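You operate a simulated robot arm through the tools that you are given. There is no shell and no other tool. Be economical: measure what you need, move in short steps, check, and stop when the job is done.

You are at the controls of a simulated two-armed robot. One attempt, no reset.

## Task
On the top of the side bench, fold the purple cloth in half, so that it is half as long.

Only the result counts: the job must be done as asked and must still hold three seconds after the hand-in. Knocking over, shifting, dropping, spilling or breaking anything else fails it. Flat cloth is picked up by pressing the open fingertips on it (5 to 10 N) and closing them slowly along it; thin cloth reads only 2 to 8 mm in the jaws.

## Robot
Two 7-joint arms with two-finger parallel grippers on one trunk, on a base that drives. Base frame: it is fixed to the floor where the robot stands at the start and does not move with it; the origin is under the middle of the robot, x ahead of it, y to its left, z up. Units: m, degrees, N and s.
The left shoulder is at the start at [0.07, 0.163, 1.12], the right one opposite. With the tool pointing down near the work surface each hand reaches from about 0.4 to 0.88 m from the robot's upright axis, wherever it stands, measured 20 degrees to its own side. Places, roughly: top of the side bench [0.5, -0.3, 0.9]. Payload 3.43 kg a hand.
Tool frame (each hand has its own): the origin (TCP) lies between the finger pads and is the grasp point; the fingertips stand 0.034 m ahead of it; z points along the fingers, y is the line along which they close. Largest opening 0.128 m; finger width 0.024, thickness 0.012; the body of the gripper, 0.048 by 0.13 m, starts 0.096 m behind the TCP.
Orientation is that of the tool frame in the base frame, as a unit quaternion [x, y, z, w]. With the fingers straight down and closing along the base's y, the tool's x points along the base's -x, its y along +y and its z along -z.

## Interface
- The arms move only by the tool apply_moves. It takes "left_targets", "right_targets" or both (then of equal length, played together; a hand with none holds still); each is text: rows parted by semicolons, each of 7 numbers parted by spaces: the shift along the base's x, y, z in units of 100 mm (1.0 is 100 mm), then the turn, a rotation vector about the base's x, y, z in units of 90 degrees (1.0 is 90 degrees), then the finger opening in m, from 0 to 0.128. In form: x y z wx wy wz claw; .... A call has 1 to 20 rows; each row is the pose to reach, as a shift and turn from the pose commanded when the call began. A call with a number of a shift or a turn outside -1 to 1 is refused whole. A row lasts 0.2 s, in which the tool goes at most 0.05 m and 8.6 degrees; a call with a longer step from one row to the next is refused whole, and so is a gripper value outside its range. A pose out of reach is approached as far as the arm can. The call stops where the force on the tool passes 40 N (or 10 N more than at its start, if that is more) or the arm is blocked; 0.2 s more then pass. The fingers move at their own pace (about 0.153 m/s each) and stop on an object; they squeeze with about 27 N. The grip force told is the motor's: it shows also when the fingers shut on nothing. Time passes only in rows, and 0.2 s behind the last, so rows that repeat a pose let the fingers close. The reply holds the time, the measured pose of the TCP, the force on the tool along the base axes, the opening and the grip force, in the units named above and with some noise.
- Cameras (640 x 400 px; columns grow to the right, rows downward): "scene" is now at [0.1354, 0.0204, 1.337]; the picture's right is [0.23, -0.97, -0.00], its down [-0.65, -0.15, -0.74] and it looks along [0.72, 0.17, -0.67] (base axes); focal length 215 px, centre (320, 200). "left" rides on the left gripper at [0.076, 0.011, -0.16] in its tool frame; the picture's right is [-0.15, 0.99, 0.00], its down [-0.88, -0.13, -0.46] and it looks along [-0.45, -0.07, 0.89] (tool axes); focal length 234 px, centre (320, 200). "right" rides on the right gripper at [0.076, -0.011, -0.16] in its tool frame; the picture's right is [0.15, 0.99, 0.00], its down [-0.88, 0.13, -0.46] and it looks along [-0.45, 0.07, 0.89] (tool axes); focal length 234 px, centre (320, 200). There is no depth. A picture from a camera that has moved, and an enlarged one, comes with that camera's place and axes in the base frame and with its lens.
- grab_frame(camera): a new picture of that camera. The clock stands still meanwhile.
- move_column(by): slides the trunk up (or, below 0, down) by that many m; the arms and the scene camera ride with it, the base frame stays. It gives what a move gives, with no picture.
- steer(legs): drives the robot by 1 to 6 legs, each [ahead, left, turn to the left] in m, m and degrees, along the robot's own axes; the way and the turn of a leg run together, so that a leg with both is an arc; at most 1.5 m and 180 degrees a leg. The arms and the cameras ride along, it lands a little off, and it stops where it bumps. It gives what a move gives.
- turn_head(pan, tilt): turns the head with the scene camera to pan (to the left, within 86 degrees either way) and tilt (down, from -29 to 69), counted from straight ahead of the robot. It gives what a move gives.
- inspect(camera, box): a new picture of the part [left, top, right, bottom] of that camera's present view, enlarged. The clock stands still meanwhile.
- finish_job(): hands the job in; it is judged then, once.

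Work in short steps. Places have to be worked out from the pictures, the camera data and where the tool is seen: move nearer, look again, correct. Check each grasp and each placing, and mend what went wrong. You have 120 turns and 88 pictures in all, those below and enlarged ones among them. Open the grippers and draw the arms clear of the work before you hand the job in, unless the task says otherwise; then end with one line.

The tools are called after "Request:" as name(argument=value, ...) on one line, values as JSON. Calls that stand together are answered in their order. apply_moves: Moves the arms, as the interface text tells. Its arguments: {"type":"object","properties":{"left_targets":{"type":"string"},"right_targets":{"type":"string"}},"required":[]} The other tools are called the same way: move_column (by) slides the trunk up or down; steer (legs) drives the base; turn_head (pan, tilt) turns the head that bears the scene camera; grab_frame (camera) takes a picture; inspect (camera, box) takes an enlarged picture of a part of a camera's view; finish_job () hands the job in.

At the start:

```text
clock: 0.0
left_ee_pos: [0.6194, 0.228, 1.095]
left_tcp_rot: [0.0, 1.0, 0.0, 0.0]
left_ft_force: [-0.2, -0.1, 0.0]
left_opening: 0.1281
left_gripper_force: 0.1
right_ee_pos: [0.679, -0.2416, 0.9983]
right_tcp_rot: [0.001, 1.0, 0.0, 0.0]
right_ft_force: [-0.1, -0.2, 0.2]
right_opening: 0.128
right_gripper_force: 0.0
trunk travel left (down, up): [-0.6, 0.34]
robot x, y, heading: [-0.0013, 0.0016, 0.0]
head pan, tilt: [13.0, 42.1]
```

scene: 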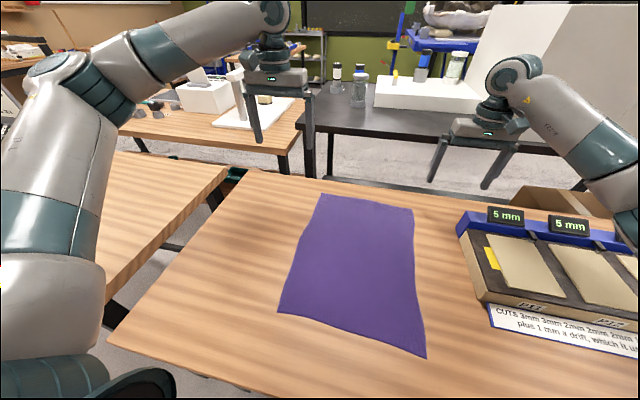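
right: 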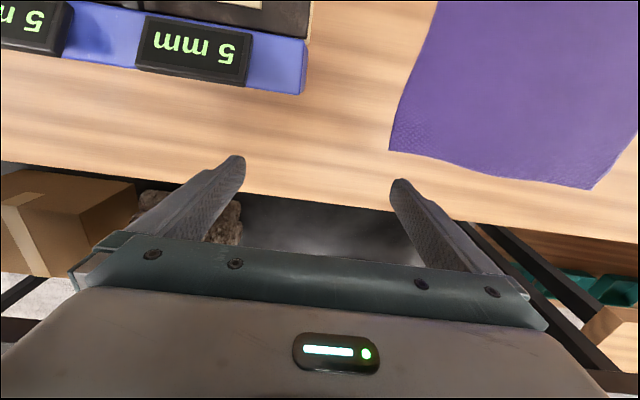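
left: 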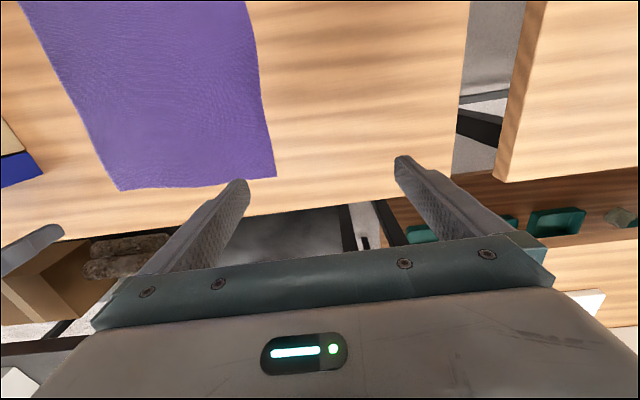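

The three views agree on a cloth top at about z = 0.86, with x running 0.28 to 0.67 and y running −0.15 to 0.145. I'll move the right hand clear of the rig and back up about 0.12 m so that both edges are in reach.

Request:
apply_moves(right_targets="0 0.3 0.3 0 0 0 0.128;0 0.7 0.5 0 0 0 0.128;0 1.0 0.5 0 0 0 0.05", left_targets="0 -0.3 0 0 0 0 0.128;0 -0.6 0 0 0 0 0.128;0 -0.8 0 0 0 0 0.05")

Request:
steer(legs=[[-0.12, 0, 0]])

Request:
grab_frame(camera="right")

Request:
grab_frame(camera="left")

Request:
grab_frame(camera="scene")

```text
clock: 0.8
left_ee_pos: [0.6197, 0.1497, 1.0946]
left_tcp_rot: [0.0, 1.0, 0.001, 0.0]
left_ft_force: [-0.4, -0.2, -0.1]
left_opening: 0.05
left_gripper_force: 0.0
right_ee_pos: [0.6797, -0.1428, 1.0454]
right_tcp_rot: [0.001, 1.0, -0.001, 0.0]
right_ft_force: [0.3, -0.1, -0.4]
right_opening: 0.0504
right_gripper_force: 0.0
trunk travel left (down, up): [-0.6, 0.34]
robot x, y, heading: [0.0011, 0.0008, 0.0]
head pan, tilt: [13.0, 42.1]
```

```text
clock: 2.0
left_ee_pos: [0.4992, 0.1497, 1.0943]
left_tcp_rot: [-0.001, 1.0, 0.0, -0.001]
left_ft_force: [0.0, 0.9, -0.3]
left_opening: 0.05
left_gripper_force: 0.1
right_ee_pos: [0.5612, -0.1425, 1.046]
right_tcp_rot: [-0.001, 1.0, 0.0, 0.0]
right_ft_force: [0.1, -0.4, 0.0]
right_opening: 0.05
right_gripper_force: 0.0
trunk travel left (down, up): [-0.6, 0.34]
robot x, y, heading: [-0.1196, 0.0013, 0.1]
head pan, tilt: [13.0, 42.1]
```

```text
84 pictures are left
camera right: at [0.4849, -0.1539, 1.2059], right [-0.15, 0.99, 0.0], down [0.88, 0.13, 0.46], along [0.45, 0.07, -0.89], focal length 234 px, centre (320, 200)
```

right: 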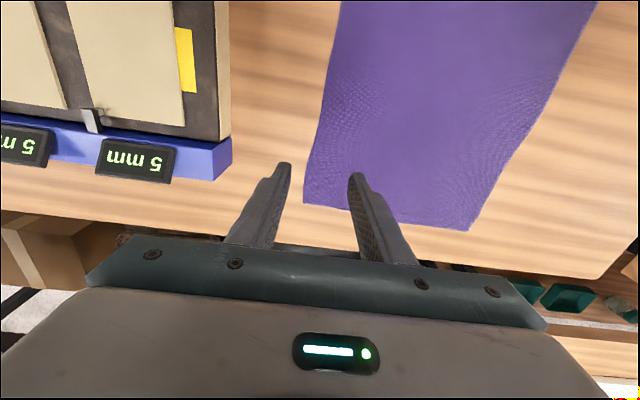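

```text
83 pictures are left
camera left: at [0.4247, 0.1612, 1.2555], right [0.14, 0.99, 0.0], down [0.88, -0.13, 0.46], along [0.45, -0.07, -0.89], focal length 234 px, centre (320, 200)
```

left: 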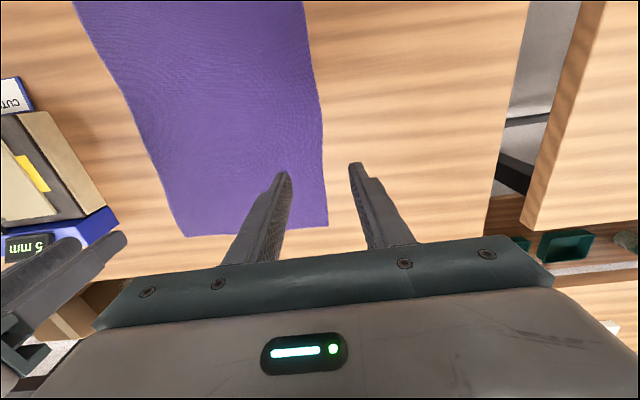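

```text
82 pictures are left
camera scene: at [0.0163, 0.0205, 1.3369], right [0.23, -0.97, 0.0], down [-0.65, -0.15, -0.74], along [0.72, 0.17, -0.67], focal length 215 px, centre (320, 200)
```

scene: 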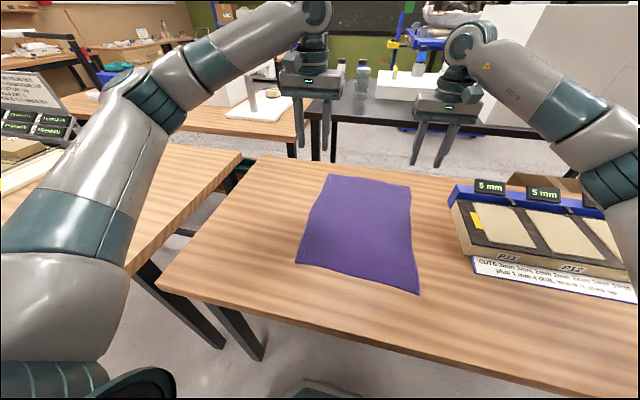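

The right hand's camera puts the far-right corner at (0.67, −0.154), and the left's puts the far-left corner at (0.683, 0.14). I'll hover both hands over points just inside those corners.

Request:
apply_moves(right_targets="0.3 0.1 -0.2 0 0 0 0.04;0.6 0.2 -0.5 0 0 0 0.04;0.9 0.2 -0.9 0 0 0 0.04;0.9 0.2 -1.0 0 0 0 0.04", left_targets="0.3 -0.1 -0.2 0 0 0 0.04;0.6 -0.2 -0.4 0 0 0 0.04;0.9 -0.3 -0.7 0 0 0 0.04;1.0 -0.42 -1.0 0 0 0 0.04")

Request:
apply_moves(right_targets="0 0 -0.1 0 0 0 0.04;0 0 -0.2 0 0 0 0.04;0 0 -0.2 0 0 0 0.04", left_targets="0.3 0 -0.2 0 0 0 0.04;0.65 0 -0.4 0 0 0 0.04;0.65 0 -0.67 0 0 0 0.04")

Request:
grab_frame(camera="right")

Request:
grab_frame(camera="left")

```text
clock: 3.0
left_ee_pos: [0.5994, 0.1079, 0.997]
left_tcp_rot: [-0.001, 1.0, 0.0, 0.0]
left_ft_force: [0.4, 0.5, 0.4]
left_opening: 0.04
left_gripper_force: 0.1
right_ee_pos: [0.6541, -0.1243, 0.9456]
right_tcp_rot: [0.0, 1.0, 0.001, 0.0]
right_ft_force: [0.2, 0.4, 0.4]
right_opening: 0.0397
right_gripper_force: 0.2
trunk travel left (down, up): [-0.6, 0.34]
robot x, y, heading: [-0.1175, 0.001, 0.2]
head pan, tilt: [13.0, 42.1]
```

```text
clock: 3.8
left_ee_pos: [0.6671, 0.109, 0.9297]
left_tcp_rot: [-0.001, 1.0, 0.0, 0.0]
left_ft_force: [0.8, 0.4, 0.5]
left_opening: 0.0397
left_gripper_force: 0.0
right_ee_pos: [0.6522, -0.1235, 0.9244]
right_tcp_rot: [-0.001, 1.0, -0.001, 0.0]
right_ft_force: [0.0, 0.5, 0.6]
right_opening: 0.04
right_gripper_force: 0.0
trunk travel left (down, up): [-0.6, 0.34]
robot x, y, heading: [-0.1221, 0.0015, 0.3]
head pan, tilt: [13.0, 42.1]
```

```text
81 pictures are left
camera right: at [0.5764, -0.1334, 1.0845], right [-0.15, 0.99, 0.0], down [0.88, 0.13, 0.45], along [0.45, 0.07, -0.89], focal length 234 px, centre (320, 200)
```

right: 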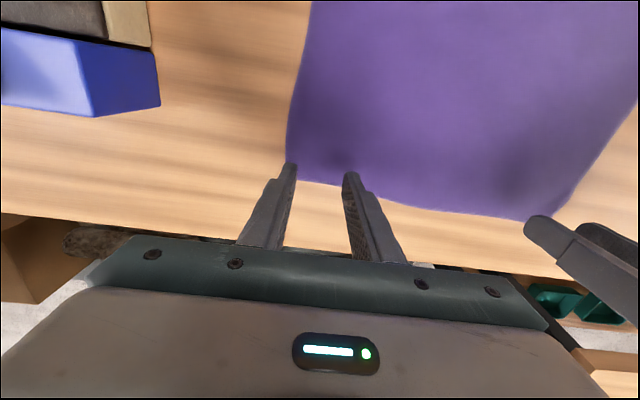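

```text
80 pictures are left
camera left: at [0.5915, 0.1197, 1.0895], right [0.14, 0.99, 0.0], down [0.88, -0.13, 0.45], along [0.45, -0.07, -0.89], focal length 234 px, centre (320, 200)
```

left: 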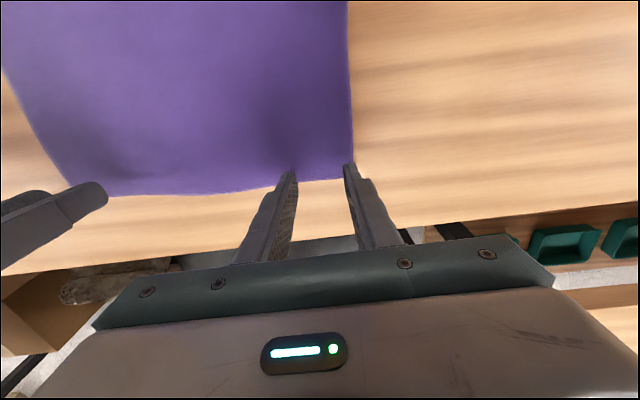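

The contact points fall about 13 mm inside the far edge. The outer fingers are close to the side edges, so I'll shift both hands inward by 7–10 mm and lower them slowly.

Request:
apply_moves(right_targets="0 0.1 -0.1 0 0 0 0.04;0 0.1 -0.2 0 0 0 0.04;0 0.1 -0.24 0 0 0 0.04;0 0.1 -0.26 0 0 0 0.04", left_targets="0 -0.07 -0.1 0 0 0 0.04;0 -0.07 -0.2 0 0 0 0.04;0 -0.07 -0.28 0 0 0 0.04;0 -0.07 -0.31 0 0 0 0.04")

```text
clock: 4.8
left_ee_pos: [0.6644, 0.0997, 0.8977]
left_tcp_rot: [-0.001, 1.0, 0.0, 0.001]
left_ft_force: [0.9, 0.1, -0.2]
left_opening: 0.04
left_gripper_force: 0.1
right_ee_pos: [0.6505, -0.1124, 0.9004]
right_tcp_rot: [-0.001, 1.0, 0.0, 0.0]
right_ft_force: [-0.2, 0.2, 0.4]
right_opening: 0.04
right_gripper_force: 0.1
trunk travel left (down, up): [-0.6, 0.34]
robot x, y, heading: [-0.1186, -0.003, 0.0]
head pan, tilt: [13.0, 42.1]
```

There's no contact yet, so I'll keep going down in 2 mm steps.

Request:
apply_moves(right_targets="0 0 -0.02 0 0 0 0.04;0 0 -0.04 0 0 0 0.04;0 0 -0.06 0 0 0 0.04", left_targets="0 0 -0.02 0 0 0 0.04;0 0 -0.03 0 0 0 0.04;0 0 -0.04 0 0 0 0.04")

```text
clock: 5.6
left_ee_pos: [0.6652, 0.1, 0.8946]
left_tcp_rot: [-0.002, 1.0, 0.0, 0.001]
left_ft_force: [1.5, -1.6, 8.3]
left_opening: 0.04
left_gripper_force: 0.0
right_ee_pos: [0.651, -0.1127, 0.8955]
right_tcp_rot: [-0.001, 1.0, 0.0, 0.002]
right_ft_force: [1.4, 0.3, 4.2]
right_opening: 0.0398
right_gripper_force: 0.0
trunk travel left (down, up): [-0.6, 0.34]
robot x, y, heading: [-0.12, -0.0006, 0.2]
head pan, tilt: [13.0, 42.1]
```

Both hands are touching, the left at 8 N and the right at 4 N. I'll press the right about 1 mm lower and close slowly.

Request:
apply_moves(right_targets="0 0 -0.01 0 0 0 0.04;0 0 -0.01 0 0 0 0.036;0 0 -0.01 0 0 0 0.032;0 0 -0.01 0 0 0 0.028;0 0 -0.01 0 0 0 0.024;0 0 -0.01 0 0 0 0.02;0 0 -0.01 0 0 0 0.016;0 0 -0.01 0 0 0 0.012;0 0 -0.01 0 0 0 0.008;0 0 -0.01 0 0 0 0.004;0 0 -0.01 0 0 0 0;0 0 -0.01 0 0 0 0;0 0 -0.01 0 0 0 0", left_targets="0 0 0 0 0 0 0.04;0 0 0 0 0 0 0.036;0 0 0 0 0 0 0.032;0 0 0 0 0 0 0.028;0 0 0 0 0 0 0.024;0 0 0 0 0 0 0.02;0 0 0 0 0 0 0.016;0 0 0 0 0 0 0.012;0 0 0 0 0 0 0.008;0 0 0 0 0 0 0.004;0 0 0 0 0 0 0;0 0 0 0 0 0 0;0 0 0 0 0 0 0")

Request:
grab_frame(camera="right")

Request:
grab_frame(camera="left")

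```text
clock: 8.4
left_ee_pos: [0.662, 0.1019, 0.8954]
left_tcp_rot: [-0.001, 1.0, -0.001, 0.002]
left_ft_force: [-0.5, 0.8, 2.6]
left_opening: 0.0
left_gripper_force: 27.0
right_ee_pos: [0.6501, -0.1129, 0.8951]
right_tcp_rot: [-0.002, 1.0, 0.0, 0.001]
right_ft_force: [-0.1, -3.0, 19.2]
right_opening: 0.0
right_gripper_force: 27.3
trunk travel left (down, up): [-0.6, 0.34]
robot x, y, heading: [-0.1192, 0.0006, 0.2]
head pan, tilt: [13.0, 42.1]
```

```text
79 pictures are left
camera right: at [0.5725, -0.1237, 1.055], right [-0.15, 0.99, 0.0], down [0.88, 0.13, 0.46], along [0.45, 0.07, -0.89], focal length 234 px, centre (320, 200)
```

right: 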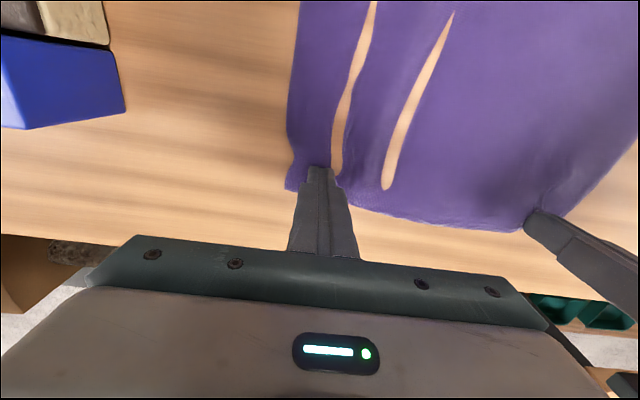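

```text
78 pictures are left
camera left: at [0.5872, 0.1124, 1.0557], right [0.14, 0.99, 0.0], down [0.88, -0.13, 0.46], along [0.45, -0.07, -0.89], focal length 234 px, centre (320, 200)
```

left: 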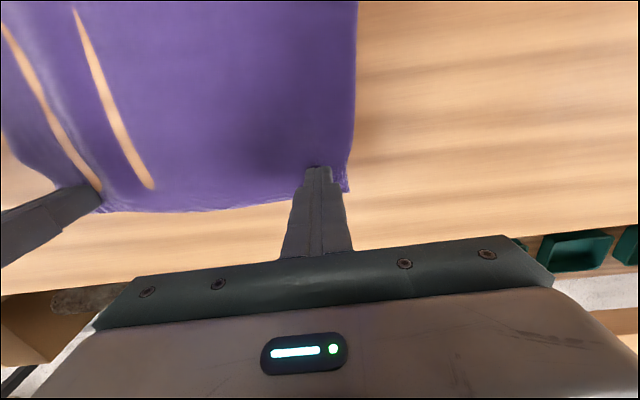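

Both jaws read 0 mm, so they most likely hold nothing. I'll lift 2 cm to check.

Request:
apply_moves(right_targets="0 0 0.1 0 0 0 0;0 0 0.25 0 0 0 0;0 0 0.25 0 0 0 0", left_targets="0 0 0.1 0 0 0 0;0 0 0.25 0 0 0 0;0 0 0.25 0 0 0 0")

Request:
grab_frame(camera="right")

Request:
grab_frame(camera="left")

```text
clock: 9.2
left_ee_pos: [0.6637, 0.1017, 0.9173]
left_tcp_rot: [-0.001, 1.0, 0.0, -0.001]
left_ft_force: [0.5, -0.1, 0.7]
left_opening: 0.0
left_gripper_force: 26.9
right_ee_pos: [0.6524, -0.1126, 0.9165]
right_tcp_rot: [-0.001, 1.0, 0.0, -0.002]
right_ft_force: [0.7, 0.8, -0.2]
right_opening: 0.0001
right_gripper_force: 26.8
trunk travel left (down, up): [-0.6, 0.34]
robot x, y, heading: [-0.1223, 0.004, 0.2]
head pan, tilt: [13.0, 42.1]
```

```text
77 pictures are left
camera right: at [0.5755, -0.1242, 1.0771], right [-0.15, 0.99, 0.0], down [0.88, 0.13, 0.45], along [0.45, 0.07, -0.89], focal length 234 px, centre (320, 200)
```

right: 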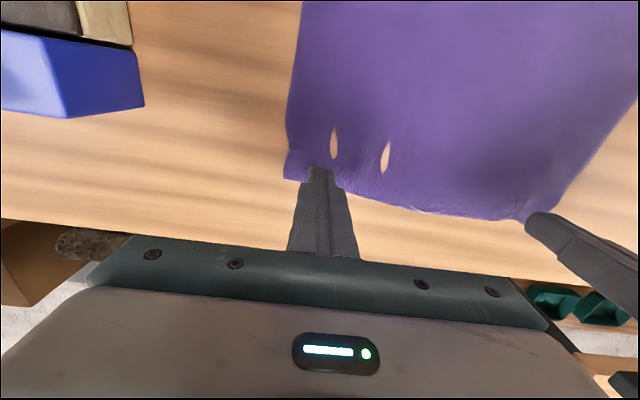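

```text
76 pictures are left
camera left: at [0.5891, 0.1124, 1.0776], right [0.15, 0.99, 0.0], down [0.88, -0.13, 0.45], along [0.45, -0.07, -0.89], focal length 234 px, centre (320, 200)
```

left: 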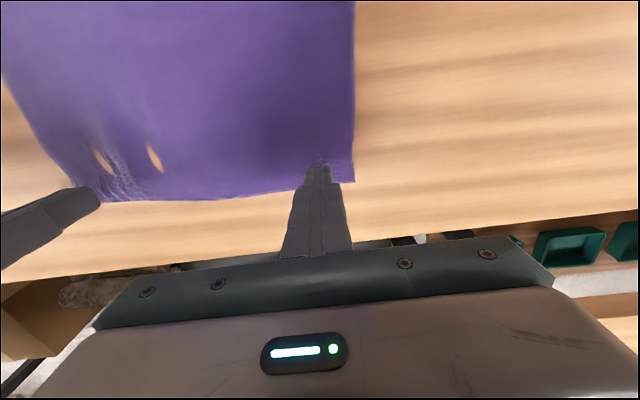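

I can't tell from these views whether the corners came up. I'll lift another 4 cm and look with the scene camera.

Request:
apply_moves(right_targets="0 0 0.2 0 0 0 0;0 0 0.4 0 0 0 0;0 0 0.4 0 0 0 0", left_targets="0 0 0.2 0 0 0 0;0 0 0.4 0 0 0 0;0 0 0.4 0 0 0 0")

Request:
inspect(camera="scene", box=[240, 100, 480, 300])

```text
clock: 10.0
left_ee_pos: [0.6648, 0.0999, 0.9578]
left_tcp_rot: [-0.001, 1.0, 0.0, -0.002]
left_ft_force: [0.2, -0.2, -0.6]
left_opening: 0.0
left_gripper_force: 27.5
right_ee_pos: [0.6504, -0.1115, 0.9576]
right_tcp_rot: [0.0, 1.0, 0.0, -0.001]
right_ft_force: [0.0, 0.5, 0.4]
right_opening: 0.0
right_gripper_force: 27.0
trunk travel left (down, up): [-0.6, 0.34]
robot x, y, heading: [-0.1213, 0.0004, -0.2]
head pan, tilt: [13.0, 42.1]
```

```text
2.00 times, centred on (360, 200) of scene
camera zoom: at [0.0165, 0.0204, 1.3369], right [0.23, -0.97, 0.0], down [-0.65, -0.15, -0.74], along [0.72, 0.17, -0.67], focal length 430 px, centre (240, 200)
```

zoom: 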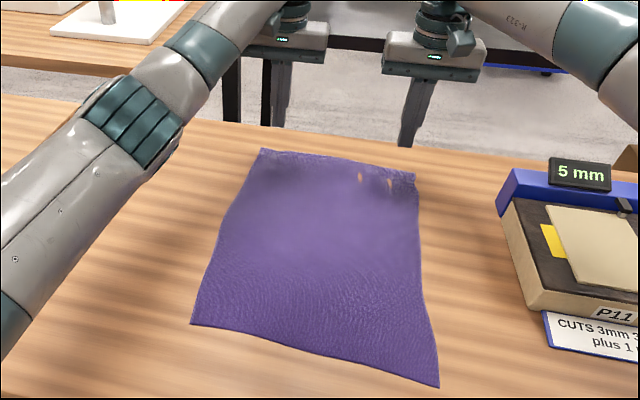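

Nothing was grasped: the left slipped and the right only wrinkled the cloth. I'll retry with a wider 70 mm opening and watch the press force as the fingers close.

Request:
apply_moves(right_targets="0 0.16 0 0 0 0 0.07;0 0.16 -0.2 0 0 0 0.07;0 0.16 -0.4 0 0 0 0.07;0 0.16 -0.57 0 0 0 0.07;0 0.16 -0.6 0 0 0 0.07;0 0.16 -0.62 0 0 0 0.07", left_targets="0 -0.12 0 0 0 0 0.07;0 -0.12 -0.2 0 0 0 0.07;0 -0.12 -0.4 0 0 0 0.07;0 -0.12 -0.57 0 0 0 0.07;0 -0.12 -0.6 0 0 0 0.07;0 -0.12 -0.62 0 0 0 0.07")

```text
clock: 11.4
left_ee_pos: [0.6639, 0.0893, 0.8962]
left_tcp_rot: [-0.001, 1.0, 0.0, -0.001]
left_ft_force: [0.1, -0.1, -0.6]
left_opening: 0.07
left_gripper_force: 0.0
right_ee_pos: [0.6507, -0.0972, 0.8949]
right_tcp_rot: [-0.001, 1.0, -0.001, 0.0]
right_ft_force: [-0.4, 0.1, 1.1]
right_opening: 0.0701
right_gripper_force: 0.1
trunk travel left (down, up): [-0.6, 0.34]
robot x, y, heading: [-0.1213, 0.0024, -0.1]
head pan, tilt: [13.0, 42.1]
```

The hands are just at the surface, so I'll press a little more.

Request:
apply_moves(right_targets="0 0 -0.01 0 0 0 0.07;0 0 -0.02 0 0 0 0.07;0 0 -0.02 0 0 0 0.07", left_targets="0 0 -0.01 0 0 0 0.07;0 0 -0.02 0 0 0 0.07;0 0 -0.02 0 0 0 0.07")

```text
clock: 12.2
left_ee_pos: [0.6649, 0.0893, 0.8959]
left_tcp_rot: [-0.001, 1.0, 0.0, 0.002]
left_ft_force: [0.6, 1.3, 7.6]
left_opening: 0.0699
left_gripper_force: 0.0
right_ee_pos: [0.6494, -0.0967, 0.8951]
right_tcp_rot: [0.0, 1.0, 0.0, 0.001]
right_ft_force: [1.3, -0.6, 2.4]
right_opening: 0.0701
right_gripper_force: 0.1
trunk travel left (down, up): [-0.6, 0.34]
robot x, y, heading: [-0.1207, -0.0002, 0.0]
head pan, tilt: [13.0, 42.1]
```

The left is good at 7.6 N. I'll lower the right another 1 mm and close partway on both, then check the forces.

Request:
apply_moves(right_targets="0 0 -0.012 0 0 0 0.07;0 0 -0.012 0 0 0 0.066;0 0 -0.012 0 0 0 0.062;0 0 -0.012 0 0 0 0.058;0 0 -0.012 0 0 0 0.054;0 0 -0.012 0 0 0 0.05", left_targets="0 0 0 0 0 0 0.07;0 0 0 0 0 0 0.066;0 0 0 0 0 0 0.062;0 0 0 0 0 0 0.058;0 0 0 0 0 0 0.054;0 0 0 0 0 0 0.05")

Request:
grab_frame(camera="left")

```text
clock: 13.6
left_ee_pos: [0.663, 0.0884, 0.8951]
left_tcp_rot: [0.0, 1.0, 0.0, 0.0]
left_ft_force: [0.3, -0.9, 6.7]
left_opening: 0.0494
left_gripper_force: 0.1
right_ee_pos: [0.6492, -0.0959, 0.8952]
right_tcp_rot: [-0.001, 1.0, 0.0, 0.001]
right_ft_force: [0.2, -0.4, 10.7]
right_opening: 0.0491
right_gripper_force: 0.0
trunk travel left (down, up): [-0.6, 0.34]
robot x, y, heading: [-0.1211, 0.0024, 0.2]
head pan, tilt: [13.0, 42.1]
```

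```text
74 pictures are left
camera left: at [0.5875, 0.1001, 1.0556], right [0.14, 0.99, 0.0], down [0.88, -0.13, 0.46], along [0.45, -0.07, -0.89], focal length 234 px, centre (320, 200)
```

left: 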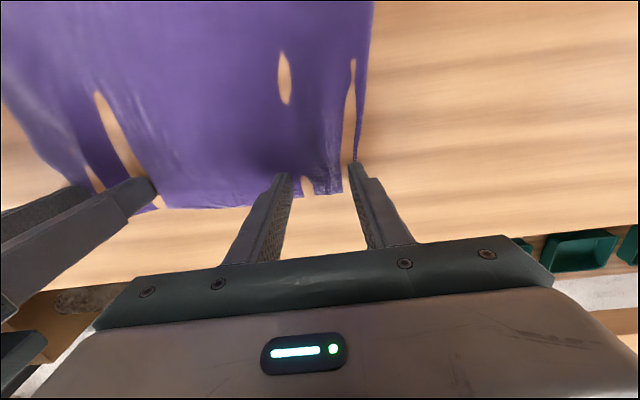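

Both sides are gathering now at 7–11 N. I'll keep closing.

Request:
apply_moves(right_targets="0 0 0 0 0 0 0.047;0 0 0 0 0 0 0.044;0 0 0 0 0 0 0.041;0 0 0 0 0 0 0.038;0 0 0 0 0 0 0.035;0 0 0 0 0 0 0.032;0 0 0 0 0 0 0.029;0 0 0 0 0 0 0.026", left_targets="0 0 -0.005 0 0 0 0.047;0 0 -0.005 0 0 0 0.044;0 0 -0.005 0 0 0 0.041;0 0 -0.005 0 0 0 0.038;0 0 -0.005 0 0 0 0.035;0 0 -0.005 0 0 0 0.032;0 0 -0.005 0 0 0 0.029;0 0 -0.005 0 0 0 0.026")

Request:
grab_frame(camera="left")

Request:
grab_frame(camera="right")

```text
clock: 15.4
left_ee_pos: [0.6627, 0.0887, 0.895]
left_tcp_rot: [0.0, 1.0, -0.001, 0.002]
left_ft_force: [0.0, -0.6, 8.0]
left_opening: 0.0255
left_gripper_force: 0.0
right_ee_pos: [0.6496, -0.0962, 0.8946]
right_tcp_rot: [-0.001, 1.0, 0.0, 0.001]
right_ft_force: [-0.2, 1.2, 11.1]
right_opening: 0.0248
right_gripper_force: 0.1
trunk travel left (down, up): [-0.6, 0.34]
robot x, y, heading: [-0.1203, -0.0001, 0.2]
head pan, tilt: [13.0, 42.1]
```

```text
73 pictures are left
camera left: at [0.5872, 0.1, 1.0556], right [0.14, 0.99, 0.0], down [0.88, -0.13, 0.46], along [0.45, -0.07, -0.89], focal length 234 px, centre (320, 200)
```

left: 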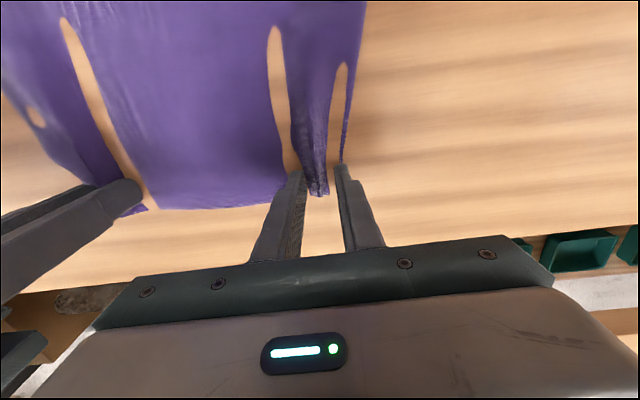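

```text
72 pictures are left
camera right: at [0.5724, -0.1077, 1.0551], right [-0.15, 0.99, 0.0], down [0.88, 0.13, 0.46], along [0.45, 0.07, -0.89], focal length 234 px, centre (320, 200)
```

right: 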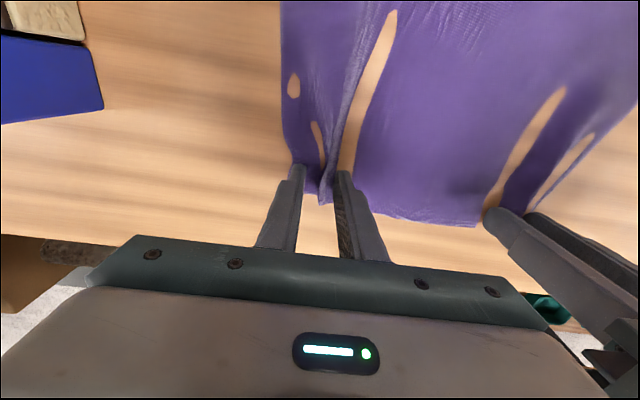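

Good folds are rising between both pairs of fingers. I'll keep closing slowly.

Request:
apply_moves(right_targets="0 0 0 0 0 0 0.023;0 0 0 0 0 0 0.02;0 0 0 0 0 0 0.017;0 0 0 0 0 0 0.014;0 0 0 0 0 0 0.011;0 0 0 0 0 0 0.008;0 0 0 0 0 0 0.005;0 0 0 0 0 0 0.002;0 0 0 0 0 0 0;0 0 0 0 0 0 0", left_targets="0 0 0 0 0 0 0.023;0 0 0 0 0 0 0.02;0 0 0 0 0 0 0.017;0 0 0 0 0 0 0.014;0 0 0 0 0 0 0.011;0 0 0 0 0 0 0.008;0 0 0 0 0 0 0.005;0 0 0 0 0 0 0.002;0 0 0 0 0 0 0;0 0 0 0 0 0 0")

```text
clock: 17.6
left_ee_pos: [0.6621, 0.0875, 0.8935]
left_tcp_rot: [0.001, 1.0, -0.002, 0.001]
left_ft_force: [0.6, -30.5, 7.3]
left_opening: 0.0021
left_gripper_force: 27.6
right_ee_pos: [0.6482, -0.0934, 0.8958]
right_tcp_rot: [-0.003, 1.0, 0.001, 0.001]
right_ft_force: [-0.5, 33.0, 10.9]
right_opening: 0.0033
right_gripper_force: 27.0
trunk travel left (down, up): [-0.6, 0.34]
robot x, y, heading: [-0.1225, 0.0045, -0.2]
head pan, tilt: [13.0, 42.1]
```

Grasped: the jaws read 2.1 and 3.3 mm. The sideways load shows the cloth taut between the hands, so I'll ease them 1 cm inward each while lifting along an arc, then check.

Request:
apply_moves(right_targets="0 0.05 0.02 0 0 0 0;0 0.1 0.1 0 0 0 0;-0.03 0.1 0.3 0 0 0 0;-0.1 0.1 0.5 0 0 0 0;-0.2 0.1 0.75 0 0 0 0;-0.32 0.1 0.95 0 0 0 0;-0.32 0.1 0.95 0 0 0 0", left_targets="0 -0.05 0.02 0 0 0 0;0 -0.1 0.1 0 0 0 0;-0.03 -0.1 0.3 0 0 0 0;-0.1 -0.1 0.5 0 0 0 0;-0.2 -0.1 0.75 0 0 0 0;-0.32 -0.1 0.95 0 0 0 0;-0.32 -0.1 0.95 0 0 0 0")

Request:
grab_frame(camera="scene")

```text
clock: 19.2
left_ee_pos: [0.6334, 0.0787, 0.9882]
left_tcp_rot: [0.0, 1.0, 0.001, -0.001]
left_ft_force: [0.2, 0.2, 0.0]
left_opening: 0.002
left_gripper_force: 26.8
right_ee_pos: [0.6198, -0.0872, 0.9859]
right_tcp_rot: [0.0, 1.0, 0.001, -0.001]
right_ft_force: [-0.5, 0.4, 0.3]
right_opening: 0.0026
right_gripper_force: 27.7
trunk travel left (down, up): [-0.6, 0.34]
robot x, y, heading: [-0.1207, -0.0003, 0.1]
head pan, tilt: [13.0, 42.1]
```

```text
71 pictures are left
camera scene: at [0.017, 0.0202, 1.3368], right [0.23, -0.97, 0.0], down [-0.65, -0.15, -0.74], along [0.72, 0.17, -0.67], focal length 215 px, centre (320, 200)
```

scene: 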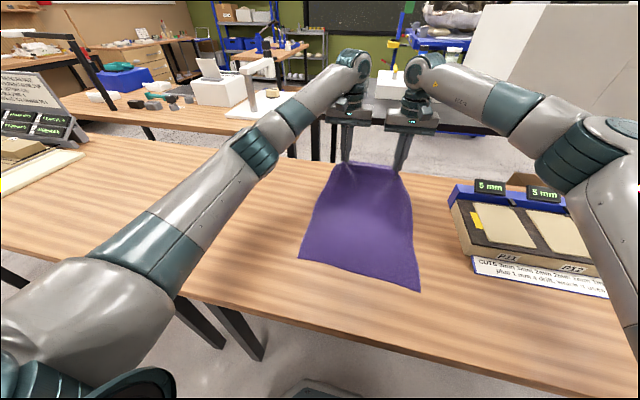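

Both corners are up. I'll carry on over the top of the arc.

Request:
apply_moves(right_targets="-0.2 0 0.25 0 0 0 0;-0.4 0 0.43 0 0 0 0;-0.6 0 0.55 0 0 0 0;-0.8 0 0.62 0 0 0 0;-1.0 0 0.67 0 0 0 0", left_targets="-0.2 0 0.25 0 0 0 0;-0.4 0 0.43 0 0 0 0;-0.6 0 0.55 0 0 0 0;-0.8 0 0.62 0 0 0 0;-1.0 0 0.67 0 0 0 0")

Request:
apply_moves(right_targets="-0.25 0 0.05 0 0 0 0;-0.5 0 0.05 0 0 0 0;-0.75 0 0 0 0 0 0;-1.0 0 -0.07 0 0 0 0", left_targets="-0.25 0 0.05 0 0 0 0;-0.5 0 0.05 0 0 0 0;-0.75 0 0 0 0 0 0;-1.0 0 -0.07 0 0 0 0")

Request:
grab_frame(camera="scene")

```text
clock: 20.4
left_ee_pos: [0.531, 0.079, 1.057]
left_tcp_rot: [0.0, 1.0, -0.001, 0.0]
left_ft_force: [-0.3, -0.3, 0.4]
left_opening: 0.0022
left_gripper_force: 27.4
right_ee_pos: [0.5195, -0.0862, 1.0555]
right_tcp_rot: [0.0, 1.0, 0.0, -0.001]
right_ft_force: [0.2, -0.2, 0.2]
right_opening: 0.0018
right_gripper_force: 26.8
trunk travel left (down, up): [-0.6, 0.34]
robot x, y, heading: [-0.119, -0.0012, 0.2]
head pan, tilt: [13.0, 42.1]
```

```text
clock: 21.4
left_ee_pos: [0.4318, 0.0793, 1.0478]
left_tcp_rot: [-0.001, 1.0, 0.001, 0.0]
left_ft_force: [-0.4, 0.0, -0.1]
left_opening: 0.0022
left_gripper_force: 26.6
right_ee_pos: [0.4182, -0.0873, 1.0504]
right_tcp_rot: [-0.001, 1.0, 0.0, 0.001]
right_ft_force: [0.4, 0.1, 0.2]
right_opening: 0.0021
right_gripper_force: 27.2
trunk travel left (down, up): [-0.6, 0.34]
robot x, y, heading: [-0.1229, 0.0026, 0.1]
head pan, tilt: [13.0, 42.1]
```

```text
70 pictures are left
camera scene: at [0.0151, 0.0205, 1.3372], right [0.23, -0.97, 0.0], down [-0.65, -0.15, -0.74], along [0.72, 0.17, -0.67], focal length 215 px, centre (320, 200)
```

scene: 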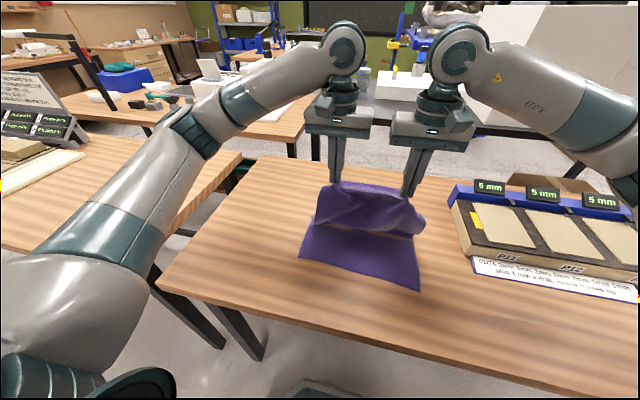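

The fold is forming and the near half hasn't moved. Next I'll finish the arc down towards the near edge.

Request:
apply_moves(right_targets="-0.25 0 -0.15 0 0 0 0;-0.5 0 -0.35 0 0 0 0;-0.7 0 -0.58 0 0 0 0;-0.88 0 -0.85 0 0 0 0;-0.98 0 -1.0 0 0 0 0", left_targets="-0.25 0 -0.15 0 0 0 0;-0.5 0 -0.35 0 0 0 0;-0.7 0 -0.58 0 0 0 0;-0.88 0 -0.85 0 0 0 0;-0.98 0 -1.0 0 0 0 0")

Request:
grab_frame(camera="scene")

Request:
grab_frame(camera="left")

Request:
grab_frame(camera="right")

```text
clock: 22.6
left_ee_pos: [0.3353, 0.0799, 0.9471]
left_tcp_rot: [-0.001, 1.0, 0.0, 0.0]
left_ft_force: [0.0, 0.1, -1.1]
left_opening: 0.0023
left_gripper_force: 26.8
right_ee_pos: [0.3193, -0.0873, 0.947]
right_tcp_rot: [0.0, 1.0, 0.0, 0.0]
right_ft_force: [-0.3, 0.2, 0.9]
right_opening: 0.0022
right_gripper_force: 26.8
trunk travel left (down, up): [-0.6, 0.34]
robot x, y, heading: [-0.1211, -0.0019, 0.1]
head pan, tilt: [13.0, 42.1]
```

```text
69 pictures are left
camera scene: at [0.0163, 0.0206, 1.337], right [0.23, -0.97, 0.0], down [-0.65, -0.15, -0.74], along [0.72, 0.17, -0.67], focal length 215 px, centre (320, 200)
```

scene: 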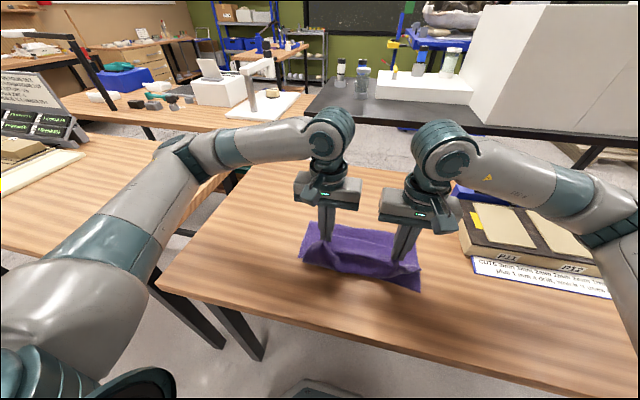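

```text
68 pictures are left
camera left: at [0.2603, 0.0894, 1.1082], right [0.14, 0.99, 0.0], down [0.88, -0.13, 0.46], along [0.45, -0.07, -0.89], focal length 234 px, centre (320, 200)
```

left: 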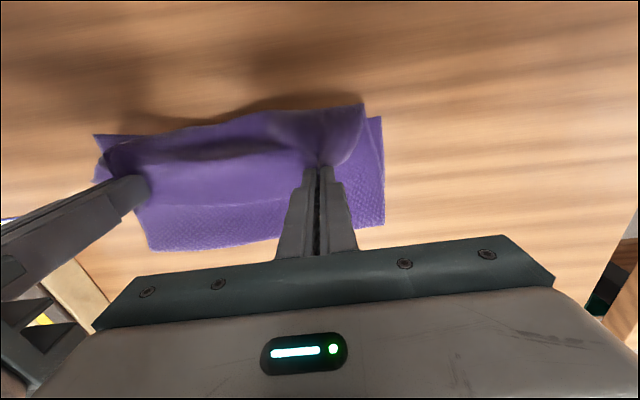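

```text
67 pictures are left
camera right: at [0.2436, -0.0989, 1.1075], right [-0.15, 0.99, 0.0], down [0.88, 0.13, 0.46], along [0.45, 0.07, -0.89], focal length 234 px, centre (320, 200)
```

right: 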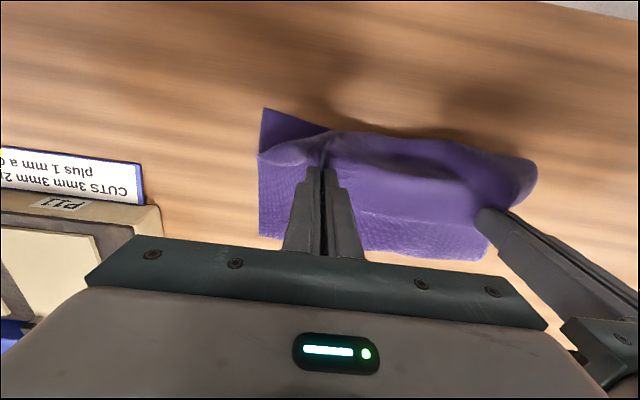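

Alignment looks good, and the edge between the hands has some slack. I'll lower to the surface at the near edge while spreading the hands 1.5 cm each.

Request:
apply_moves(right_targets="-0.08 -0.05 -0.12 0 0 0 0;-0.15 -0.1 -0.25 0 0 0 0;-0.2 -0.15 -0.36 0 0 0 0;-0.22 -0.15 -0.45 0 0 0 0;-0.22 -0.15 -0.47 0 0 0 0", left_targets="-0.08 0.05 -0.12 0 0 0 0;-0.15 0.1 -0.25 0 0 0 0;-0.2 0.15 -0.36 0 0 0 0;-0.22 0.15 -0.45 0 0 0 0;-0.22 0.15 -0.47 0 0 0 0")

Request:
grab_frame(camera="left")

Request:
grab_frame(camera="right")

```text
clock: 23.4
left_ee_pos: [0.3175, 0.0866, 0.918]
left_tcp_rot: [0.001, 1.0, -0.009, 0.0]
left_ft_force: [0.6, -26.0, -0.5]
left_opening: 0.0021
left_gripper_force: 27.3
right_ee_pos: [0.3038, -0.0943, 0.916]
right_tcp_rot: [-0.003, 1.0, 0.01, 0.0]
right_ft_force: [0.6, 25.9, 0.0]
right_opening: 0.0033
right_gripper_force: 26.8
trunk travel left (down, up): [-0.6, 0.34]
robot x, y, heading: [-0.1224, 0.0033, 0.3]
head pan, tilt: [13.0, 42.1]
stopped in row 3 (left hand): the force on the tool passed its limit (the readings are from after the stop); the commanded pose is now the measured one
```

```text
66 pictures are left
camera left: at [0.2407, 0.1008, 1.078], right [0.15, 0.99, -0.02], down [0.88, -0.12, 0.46], along [0.45, -0.09, -0.89], focal length 234 px, centre (320, 200)
```

left: 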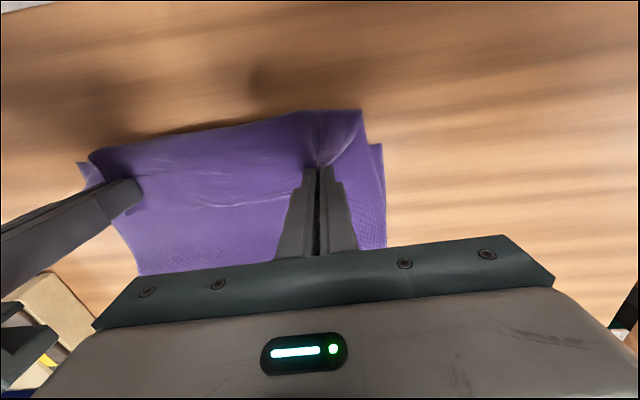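

```text
65 pictures are left
camera right: at [0.2265, -0.1088, 1.0758], right [-0.15, 0.99, 0.02], down [0.88, 0.13, 0.46], along [0.45, 0.09, -0.89], focal length 234 px, centre (320, 200)
```

right: 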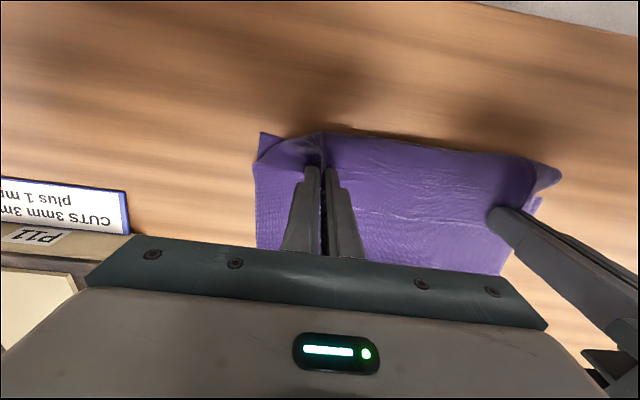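

The edge is taut at this spread, and the upper edge overshoots the near edge by about 3 cm on the left and 1 cm on the right. I'll ease the hands in 5 mm each, pull back in x and lower.

Request:
apply_moves(right_targets="0.08 0.05 -0.03 0 0 0 0;0.16 0.05 -0.08 0 0 0 0;0.16 0.05 -0.13 0 0 0 0;0.16 0.05 -0.15 0 0 0 0", left_targets="0.15 -0.05 -0.03 0 0 0 0;0.28 -0.05 -0.08 0 0 0 0;0.28 -0.05 -0.13 0 0 0 0;0.28 -0.05 -0.16 0 0 0 0")

Request:
grab_frame(camera="left")

Request:
grab_frame(camera="right")

Request:
inspect(camera="scene", box=[260, 180, 460, 305])

```text
clock: 24.4
left_ee_pos: [0.3441, 0.0835, 0.9011]
left_tcp_rot: [0.0, 1.0, -0.006, 0.0]
left_ft_force: [-1.0, -14.6, 0.1]
left_opening: 0.0022
left_gripper_force: 26.3
right_ee_pos: [0.3202, -0.0912, 0.9012]
right_tcp_rot: [-0.002, 1.0, 0.006, 0.0]
right_ft_force: [1.0, 14.6, 0.0]
right_opening: 0.0022
right_gripper_force: 27.2
trunk travel left (down, up): [-0.6, 0.34]
robot x, y, heading: [-0.1218, 0.0028, -0.0]
head pan, tilt: [13.0, 42.1]
```

```text
64 pictures are left
camera left: at [0.2692, 0.0973, 1.0613], right [0.15, 0.99, -0.01], down [0.88, -0.13, 0.46], along [0.45, -0.08, -0.89], focal length 234 px, centre (320, 200)
```

left: 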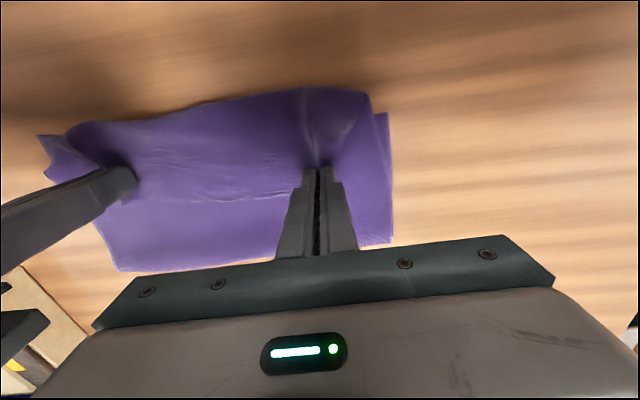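

```text
63 pictures are left
camera right: at [0.2432, -0.1047, 1.0604], right [-0.15, 0.99, 0.01], down [0.88, 0.13, 0.46], along [0.45, 0.08, -0.89], focal length 234 px, centre (320, 200)
```

right: 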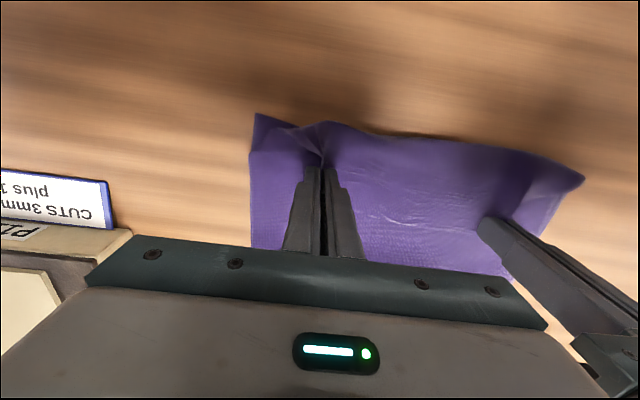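

```text
3.20 times, centred on (360, 242) of scene
camera zoom: at [0.0161, 0.0205, 1.337], right [0.23, -0.97, 0.0], down [-0.65, -0.15, -0.74], along [0.72, 0.17, -0.67], focal length 688 px, centre (192, 64)
```

zoom: 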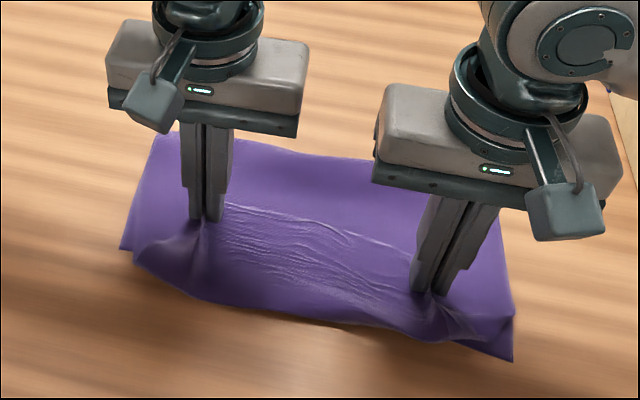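

A slight overshoot of 1 to 1.5 cm remains. I'll pull back a little more, touch down, and then open slowly with light pressure so the gathers spread out again.

Request:
apply_moves(right_targets="0.08 0.02 0 0 0 0 0;0.08 0.02 -0.03 0 0 0 0;0.08 0.02 -0.05 0 0 0 0;0.08 0.02 -0.05 0 0 0 0", left_targets="0.12 -0.02 0 0 0 0 0;0.12 -0.02 -0.03 0 0 0 0;0.12 -0.02 -0.05 0 0 0 0;0.12 -0.02 -0.05 0 0 0 0")

```text
clock: 25.4
left_ee_pos: [0.3554, 0.0803, 0.8966]
left_tcp_rot: [0.0, 1.0, -0.005, 0.0]
left_ft_force: [0.9, -4.2, 1.3]
left_opening: 0.0022
left_gripper_force: 26.7
right_ee_pos: [0.3273, -0.0906, 0.8972]
right_tcp_rot: [-0.002, 1.0, 0.006, 0.001]
right_ft_force: [1.8, 1.7, 15.6]
right_opening: 0.0021
right_gripper_force: 26.9
trunk travel left (down, up): [-0.6, 0.34]
robot x, y, heading: [-0.1228, 0.0038, -0.1]
head pan, tilt: [13.0, 42.1]
```

The right is pressing at 16 N and the left is barely touching. I'll even them out and open slowly.

Request:
apply_moves(right_targets="0 0 0.008 0 0 0 0;0 0 0.008 0 0 0 0.004;0 0 0.008 0 0 0 0.008;0 0 0.008 0 0 0 0.012;0 0 0.008 0 0 0 0.018;0 0 0.008 0 0 0 0.024;0 0 0.008 0 0 0 0.03;0 0 0.008 0 0 0 0.036;0 0 0.008 0 0 0 0.042;0 0 0.008 0 0 0 0.048;0 0 0.008 0 0 0 0.054;0 0 0.008 0 0 0 0.06", left_targets="0 0 -0.012 0 0 0 0;0 0 -0.012 0 0 0 0.004;0 0 -0.012 0 0 0 0.008;0 0 -0.012 0 0 0 0.012;0 0 -0.012 0 0 0 0.018;0 0 -0.012 0 0 0 0.024;0 0 -0.012 0 0 0 0.03;0 0 -0.012 0 0 0 0.036;0 0 -0.012 0 0 0 0.042;0 0 -0.012 0 0 0 0.048;0 0 -0.012 0 0 0 0.054;0 0 -0.012 0 0 0 0.06")

Request:
grab_frame(camera="left")

Request:
grab_frame(camera="right")

```text
clock: 28.0
left_ee_pos: [0.3545, 0.0809, 0.8964]
left_tcp_rot: [0.0, 1.0, -0.005, 0.001]
left_ft_force: [0.0, -5.1, 21.1]
left_opening: 0.0535
left_gripper_force: 0.1
right_ee_pos: [0.3272, -0.0884, 0.8962]
right_tcp_rot: [-0.001, 1.0, 0.006, 0.001]
right_ft_force: [0.8, 0.9, 0.9]
right_opening: 0.0597
right_gripper_force: 0.1
trunk travel left (down, up): [-0.6, 0.34]
robot x, y, heading: [-0.1224, 0.0009, 0.4]
head pan, tilt: [13.0, 42.1]
```

```text
61 pictures are left
camera left: at [0.2798, 0.0937, 1.0564], right [0.15, 0.99, -0.01], down [0.88, -0.13, 0.46], along [0.45, -0.08, -0.89], focal length 234 px, centre (320, 200)
```

left: 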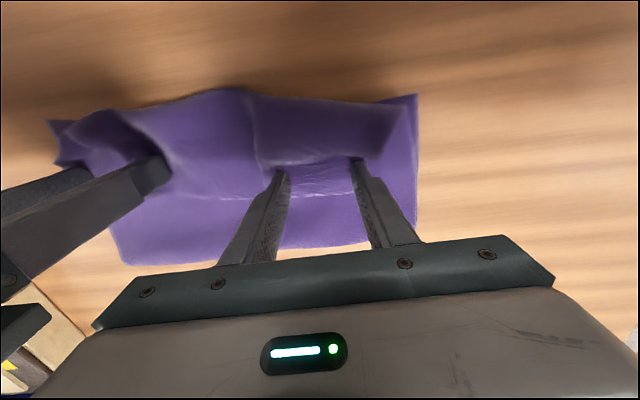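

```text
60 pictures are left
camera right: at [0.2498, -0.1032, 1.0566], right [-0.15, 0.99, 0.01], down [0.88, 0.13, 0.46], along [0.45, 0.08, -0.89], focal length 234 px, centre (320, 200)
```

right: 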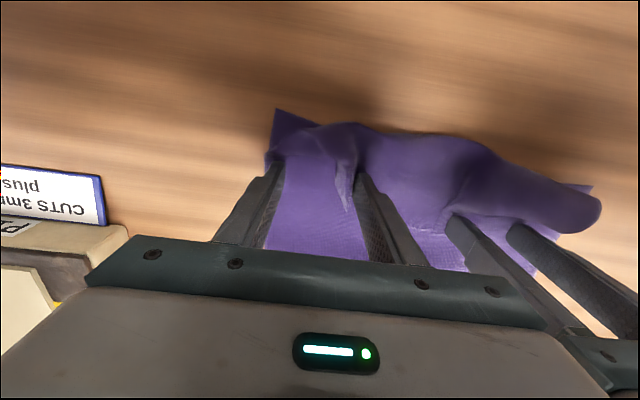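

The gathers are opening out. I'll lift both hands straight up and look at the result.

Request:
apply_moves(right_targets="0 0 0.1 0 0 0 0.06;0 0 0.4 0 0 0 0.06;0 0 0.8 0 0 0 0.06;0 0 1 0 0 0 0.06", left_targets="0 0 0.1 0 0 0 0.056;0 0 0.4 0 0 0 0.06;0 0 0.8 0 0 0 0.06;0 0 1 0 0 0 0.06")

Request:
grab_frame(camera="left")

Request:
grab_frame(camera="right")

Request:
inspect(camera="scene", box=[260, 180, 460, 305])

```text
clock: 29.0
left_ee_pos: [0.3562, 0.0807, 0.9934]
left_tcp_rot: [0.001, 1.0, -0.006, 0.0]
left_ft_force: [0.1, -0.2, 1.2]
left_opening: 0.06
left_gripper_force: 0.1
right_ee_pos: [0.3277, -0.0904, 0.9978]
right_tcp_rot: [-0.001, 1.0, 0.006, 0.0]
right_ft_force: [-0.5, -0.3, 0.0]
right_opening: 0.0603
right_gripper_force: 0.0
trunk travel left (down, up): [-0.6, 0.34]
robot x, y, heading: [-0.1218, -0.0033, 0.4]
head pan, tilt: [13.0, 42.1]
```

```text
59 pictures are left
camera left: at [0.2799, 0.0939, 1.154], right [0.15, 0.99, -0.01], down [0.88, -0.13, 0.46], along [0.45, -0.08, -0.89], focal length 234 px, centre (320, 200)
```

left: 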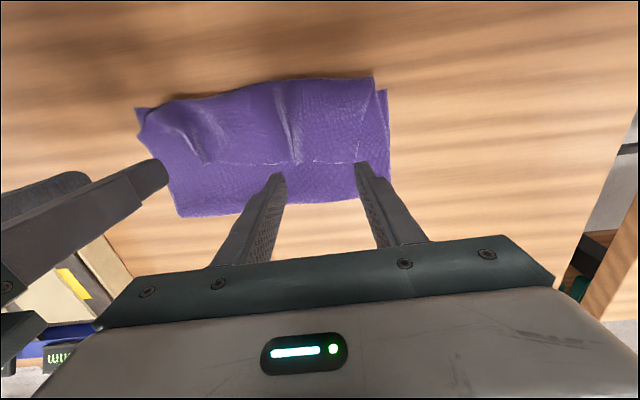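

```text
58 pictures are left
camera right: at [0.2516, -0.1039, 1.1561], right [-0.15, 0.99, 0.01], down [0.88, 0.13, 0.46], along [0.45, 0.08, -0.89], focal length 234 px, centre (320, 200)
```

right: 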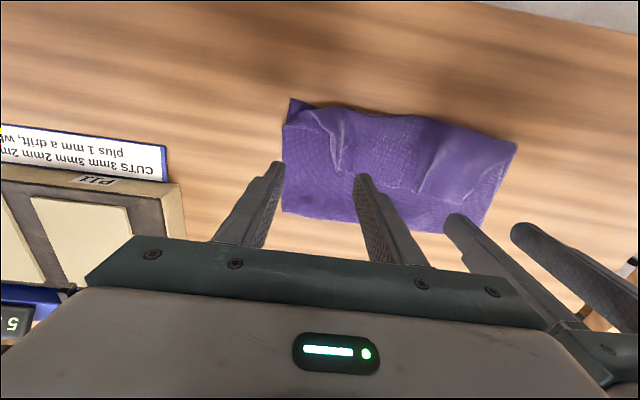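

```text
3.20 times, centred on (360, 242) of scene
camera zoom: at [0.0156, 0.0206, 1.3369], right [0.23, -0.97, 0.0], down [-0.65, -0.15, -0.74], along [0.72, 0.17, -0.67], focal length 688 px, centre (192, 64)
```

zoom: 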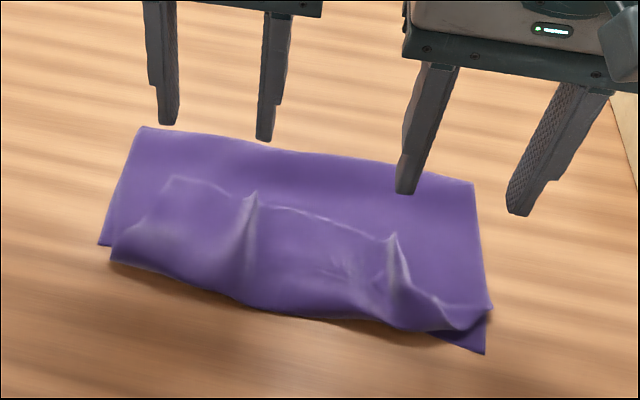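

The near-side strip looks turned back on itself: a line at x≈0.35 looks like the hem lying on top, with the fold line at x≈0.435. I'll look closer before mending it.

Request:
inspect(camera="left", box=[120, 60, 400, 235])

Request:
inspect(camera="right", box=[260, 80, 540, 255])

```text
2.29 times, centred on (260, 148) of left
camera zoom: at [0.2799, 0.0939, 1.154], right [0.15, 0.99, -0.01], down [0.88, -0.13, 0.46], along [0.45, -0.08, -0.89], focal length 535 px, centre (457, 320)
```

zoom: 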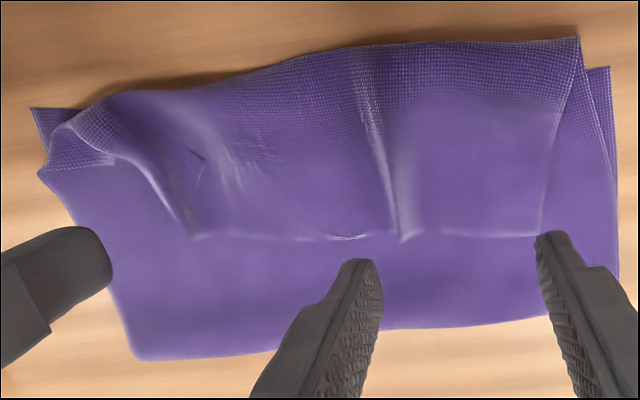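

```text
2.29 times, centred on (400, 168) of right
camera zoom: at [0.2516, -0.1039, 1.1561], right [-0.15, 0.99, 0.01], down [0.88, 0.13, 0.46], along [0.45, 0.08, -0.89], focal length 535 px, centre (137, 274)
```

zoom: 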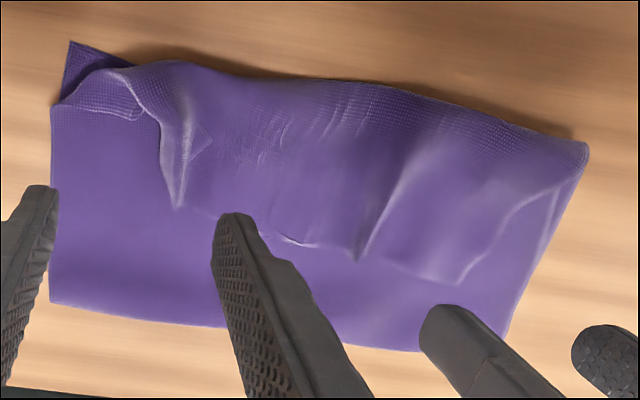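

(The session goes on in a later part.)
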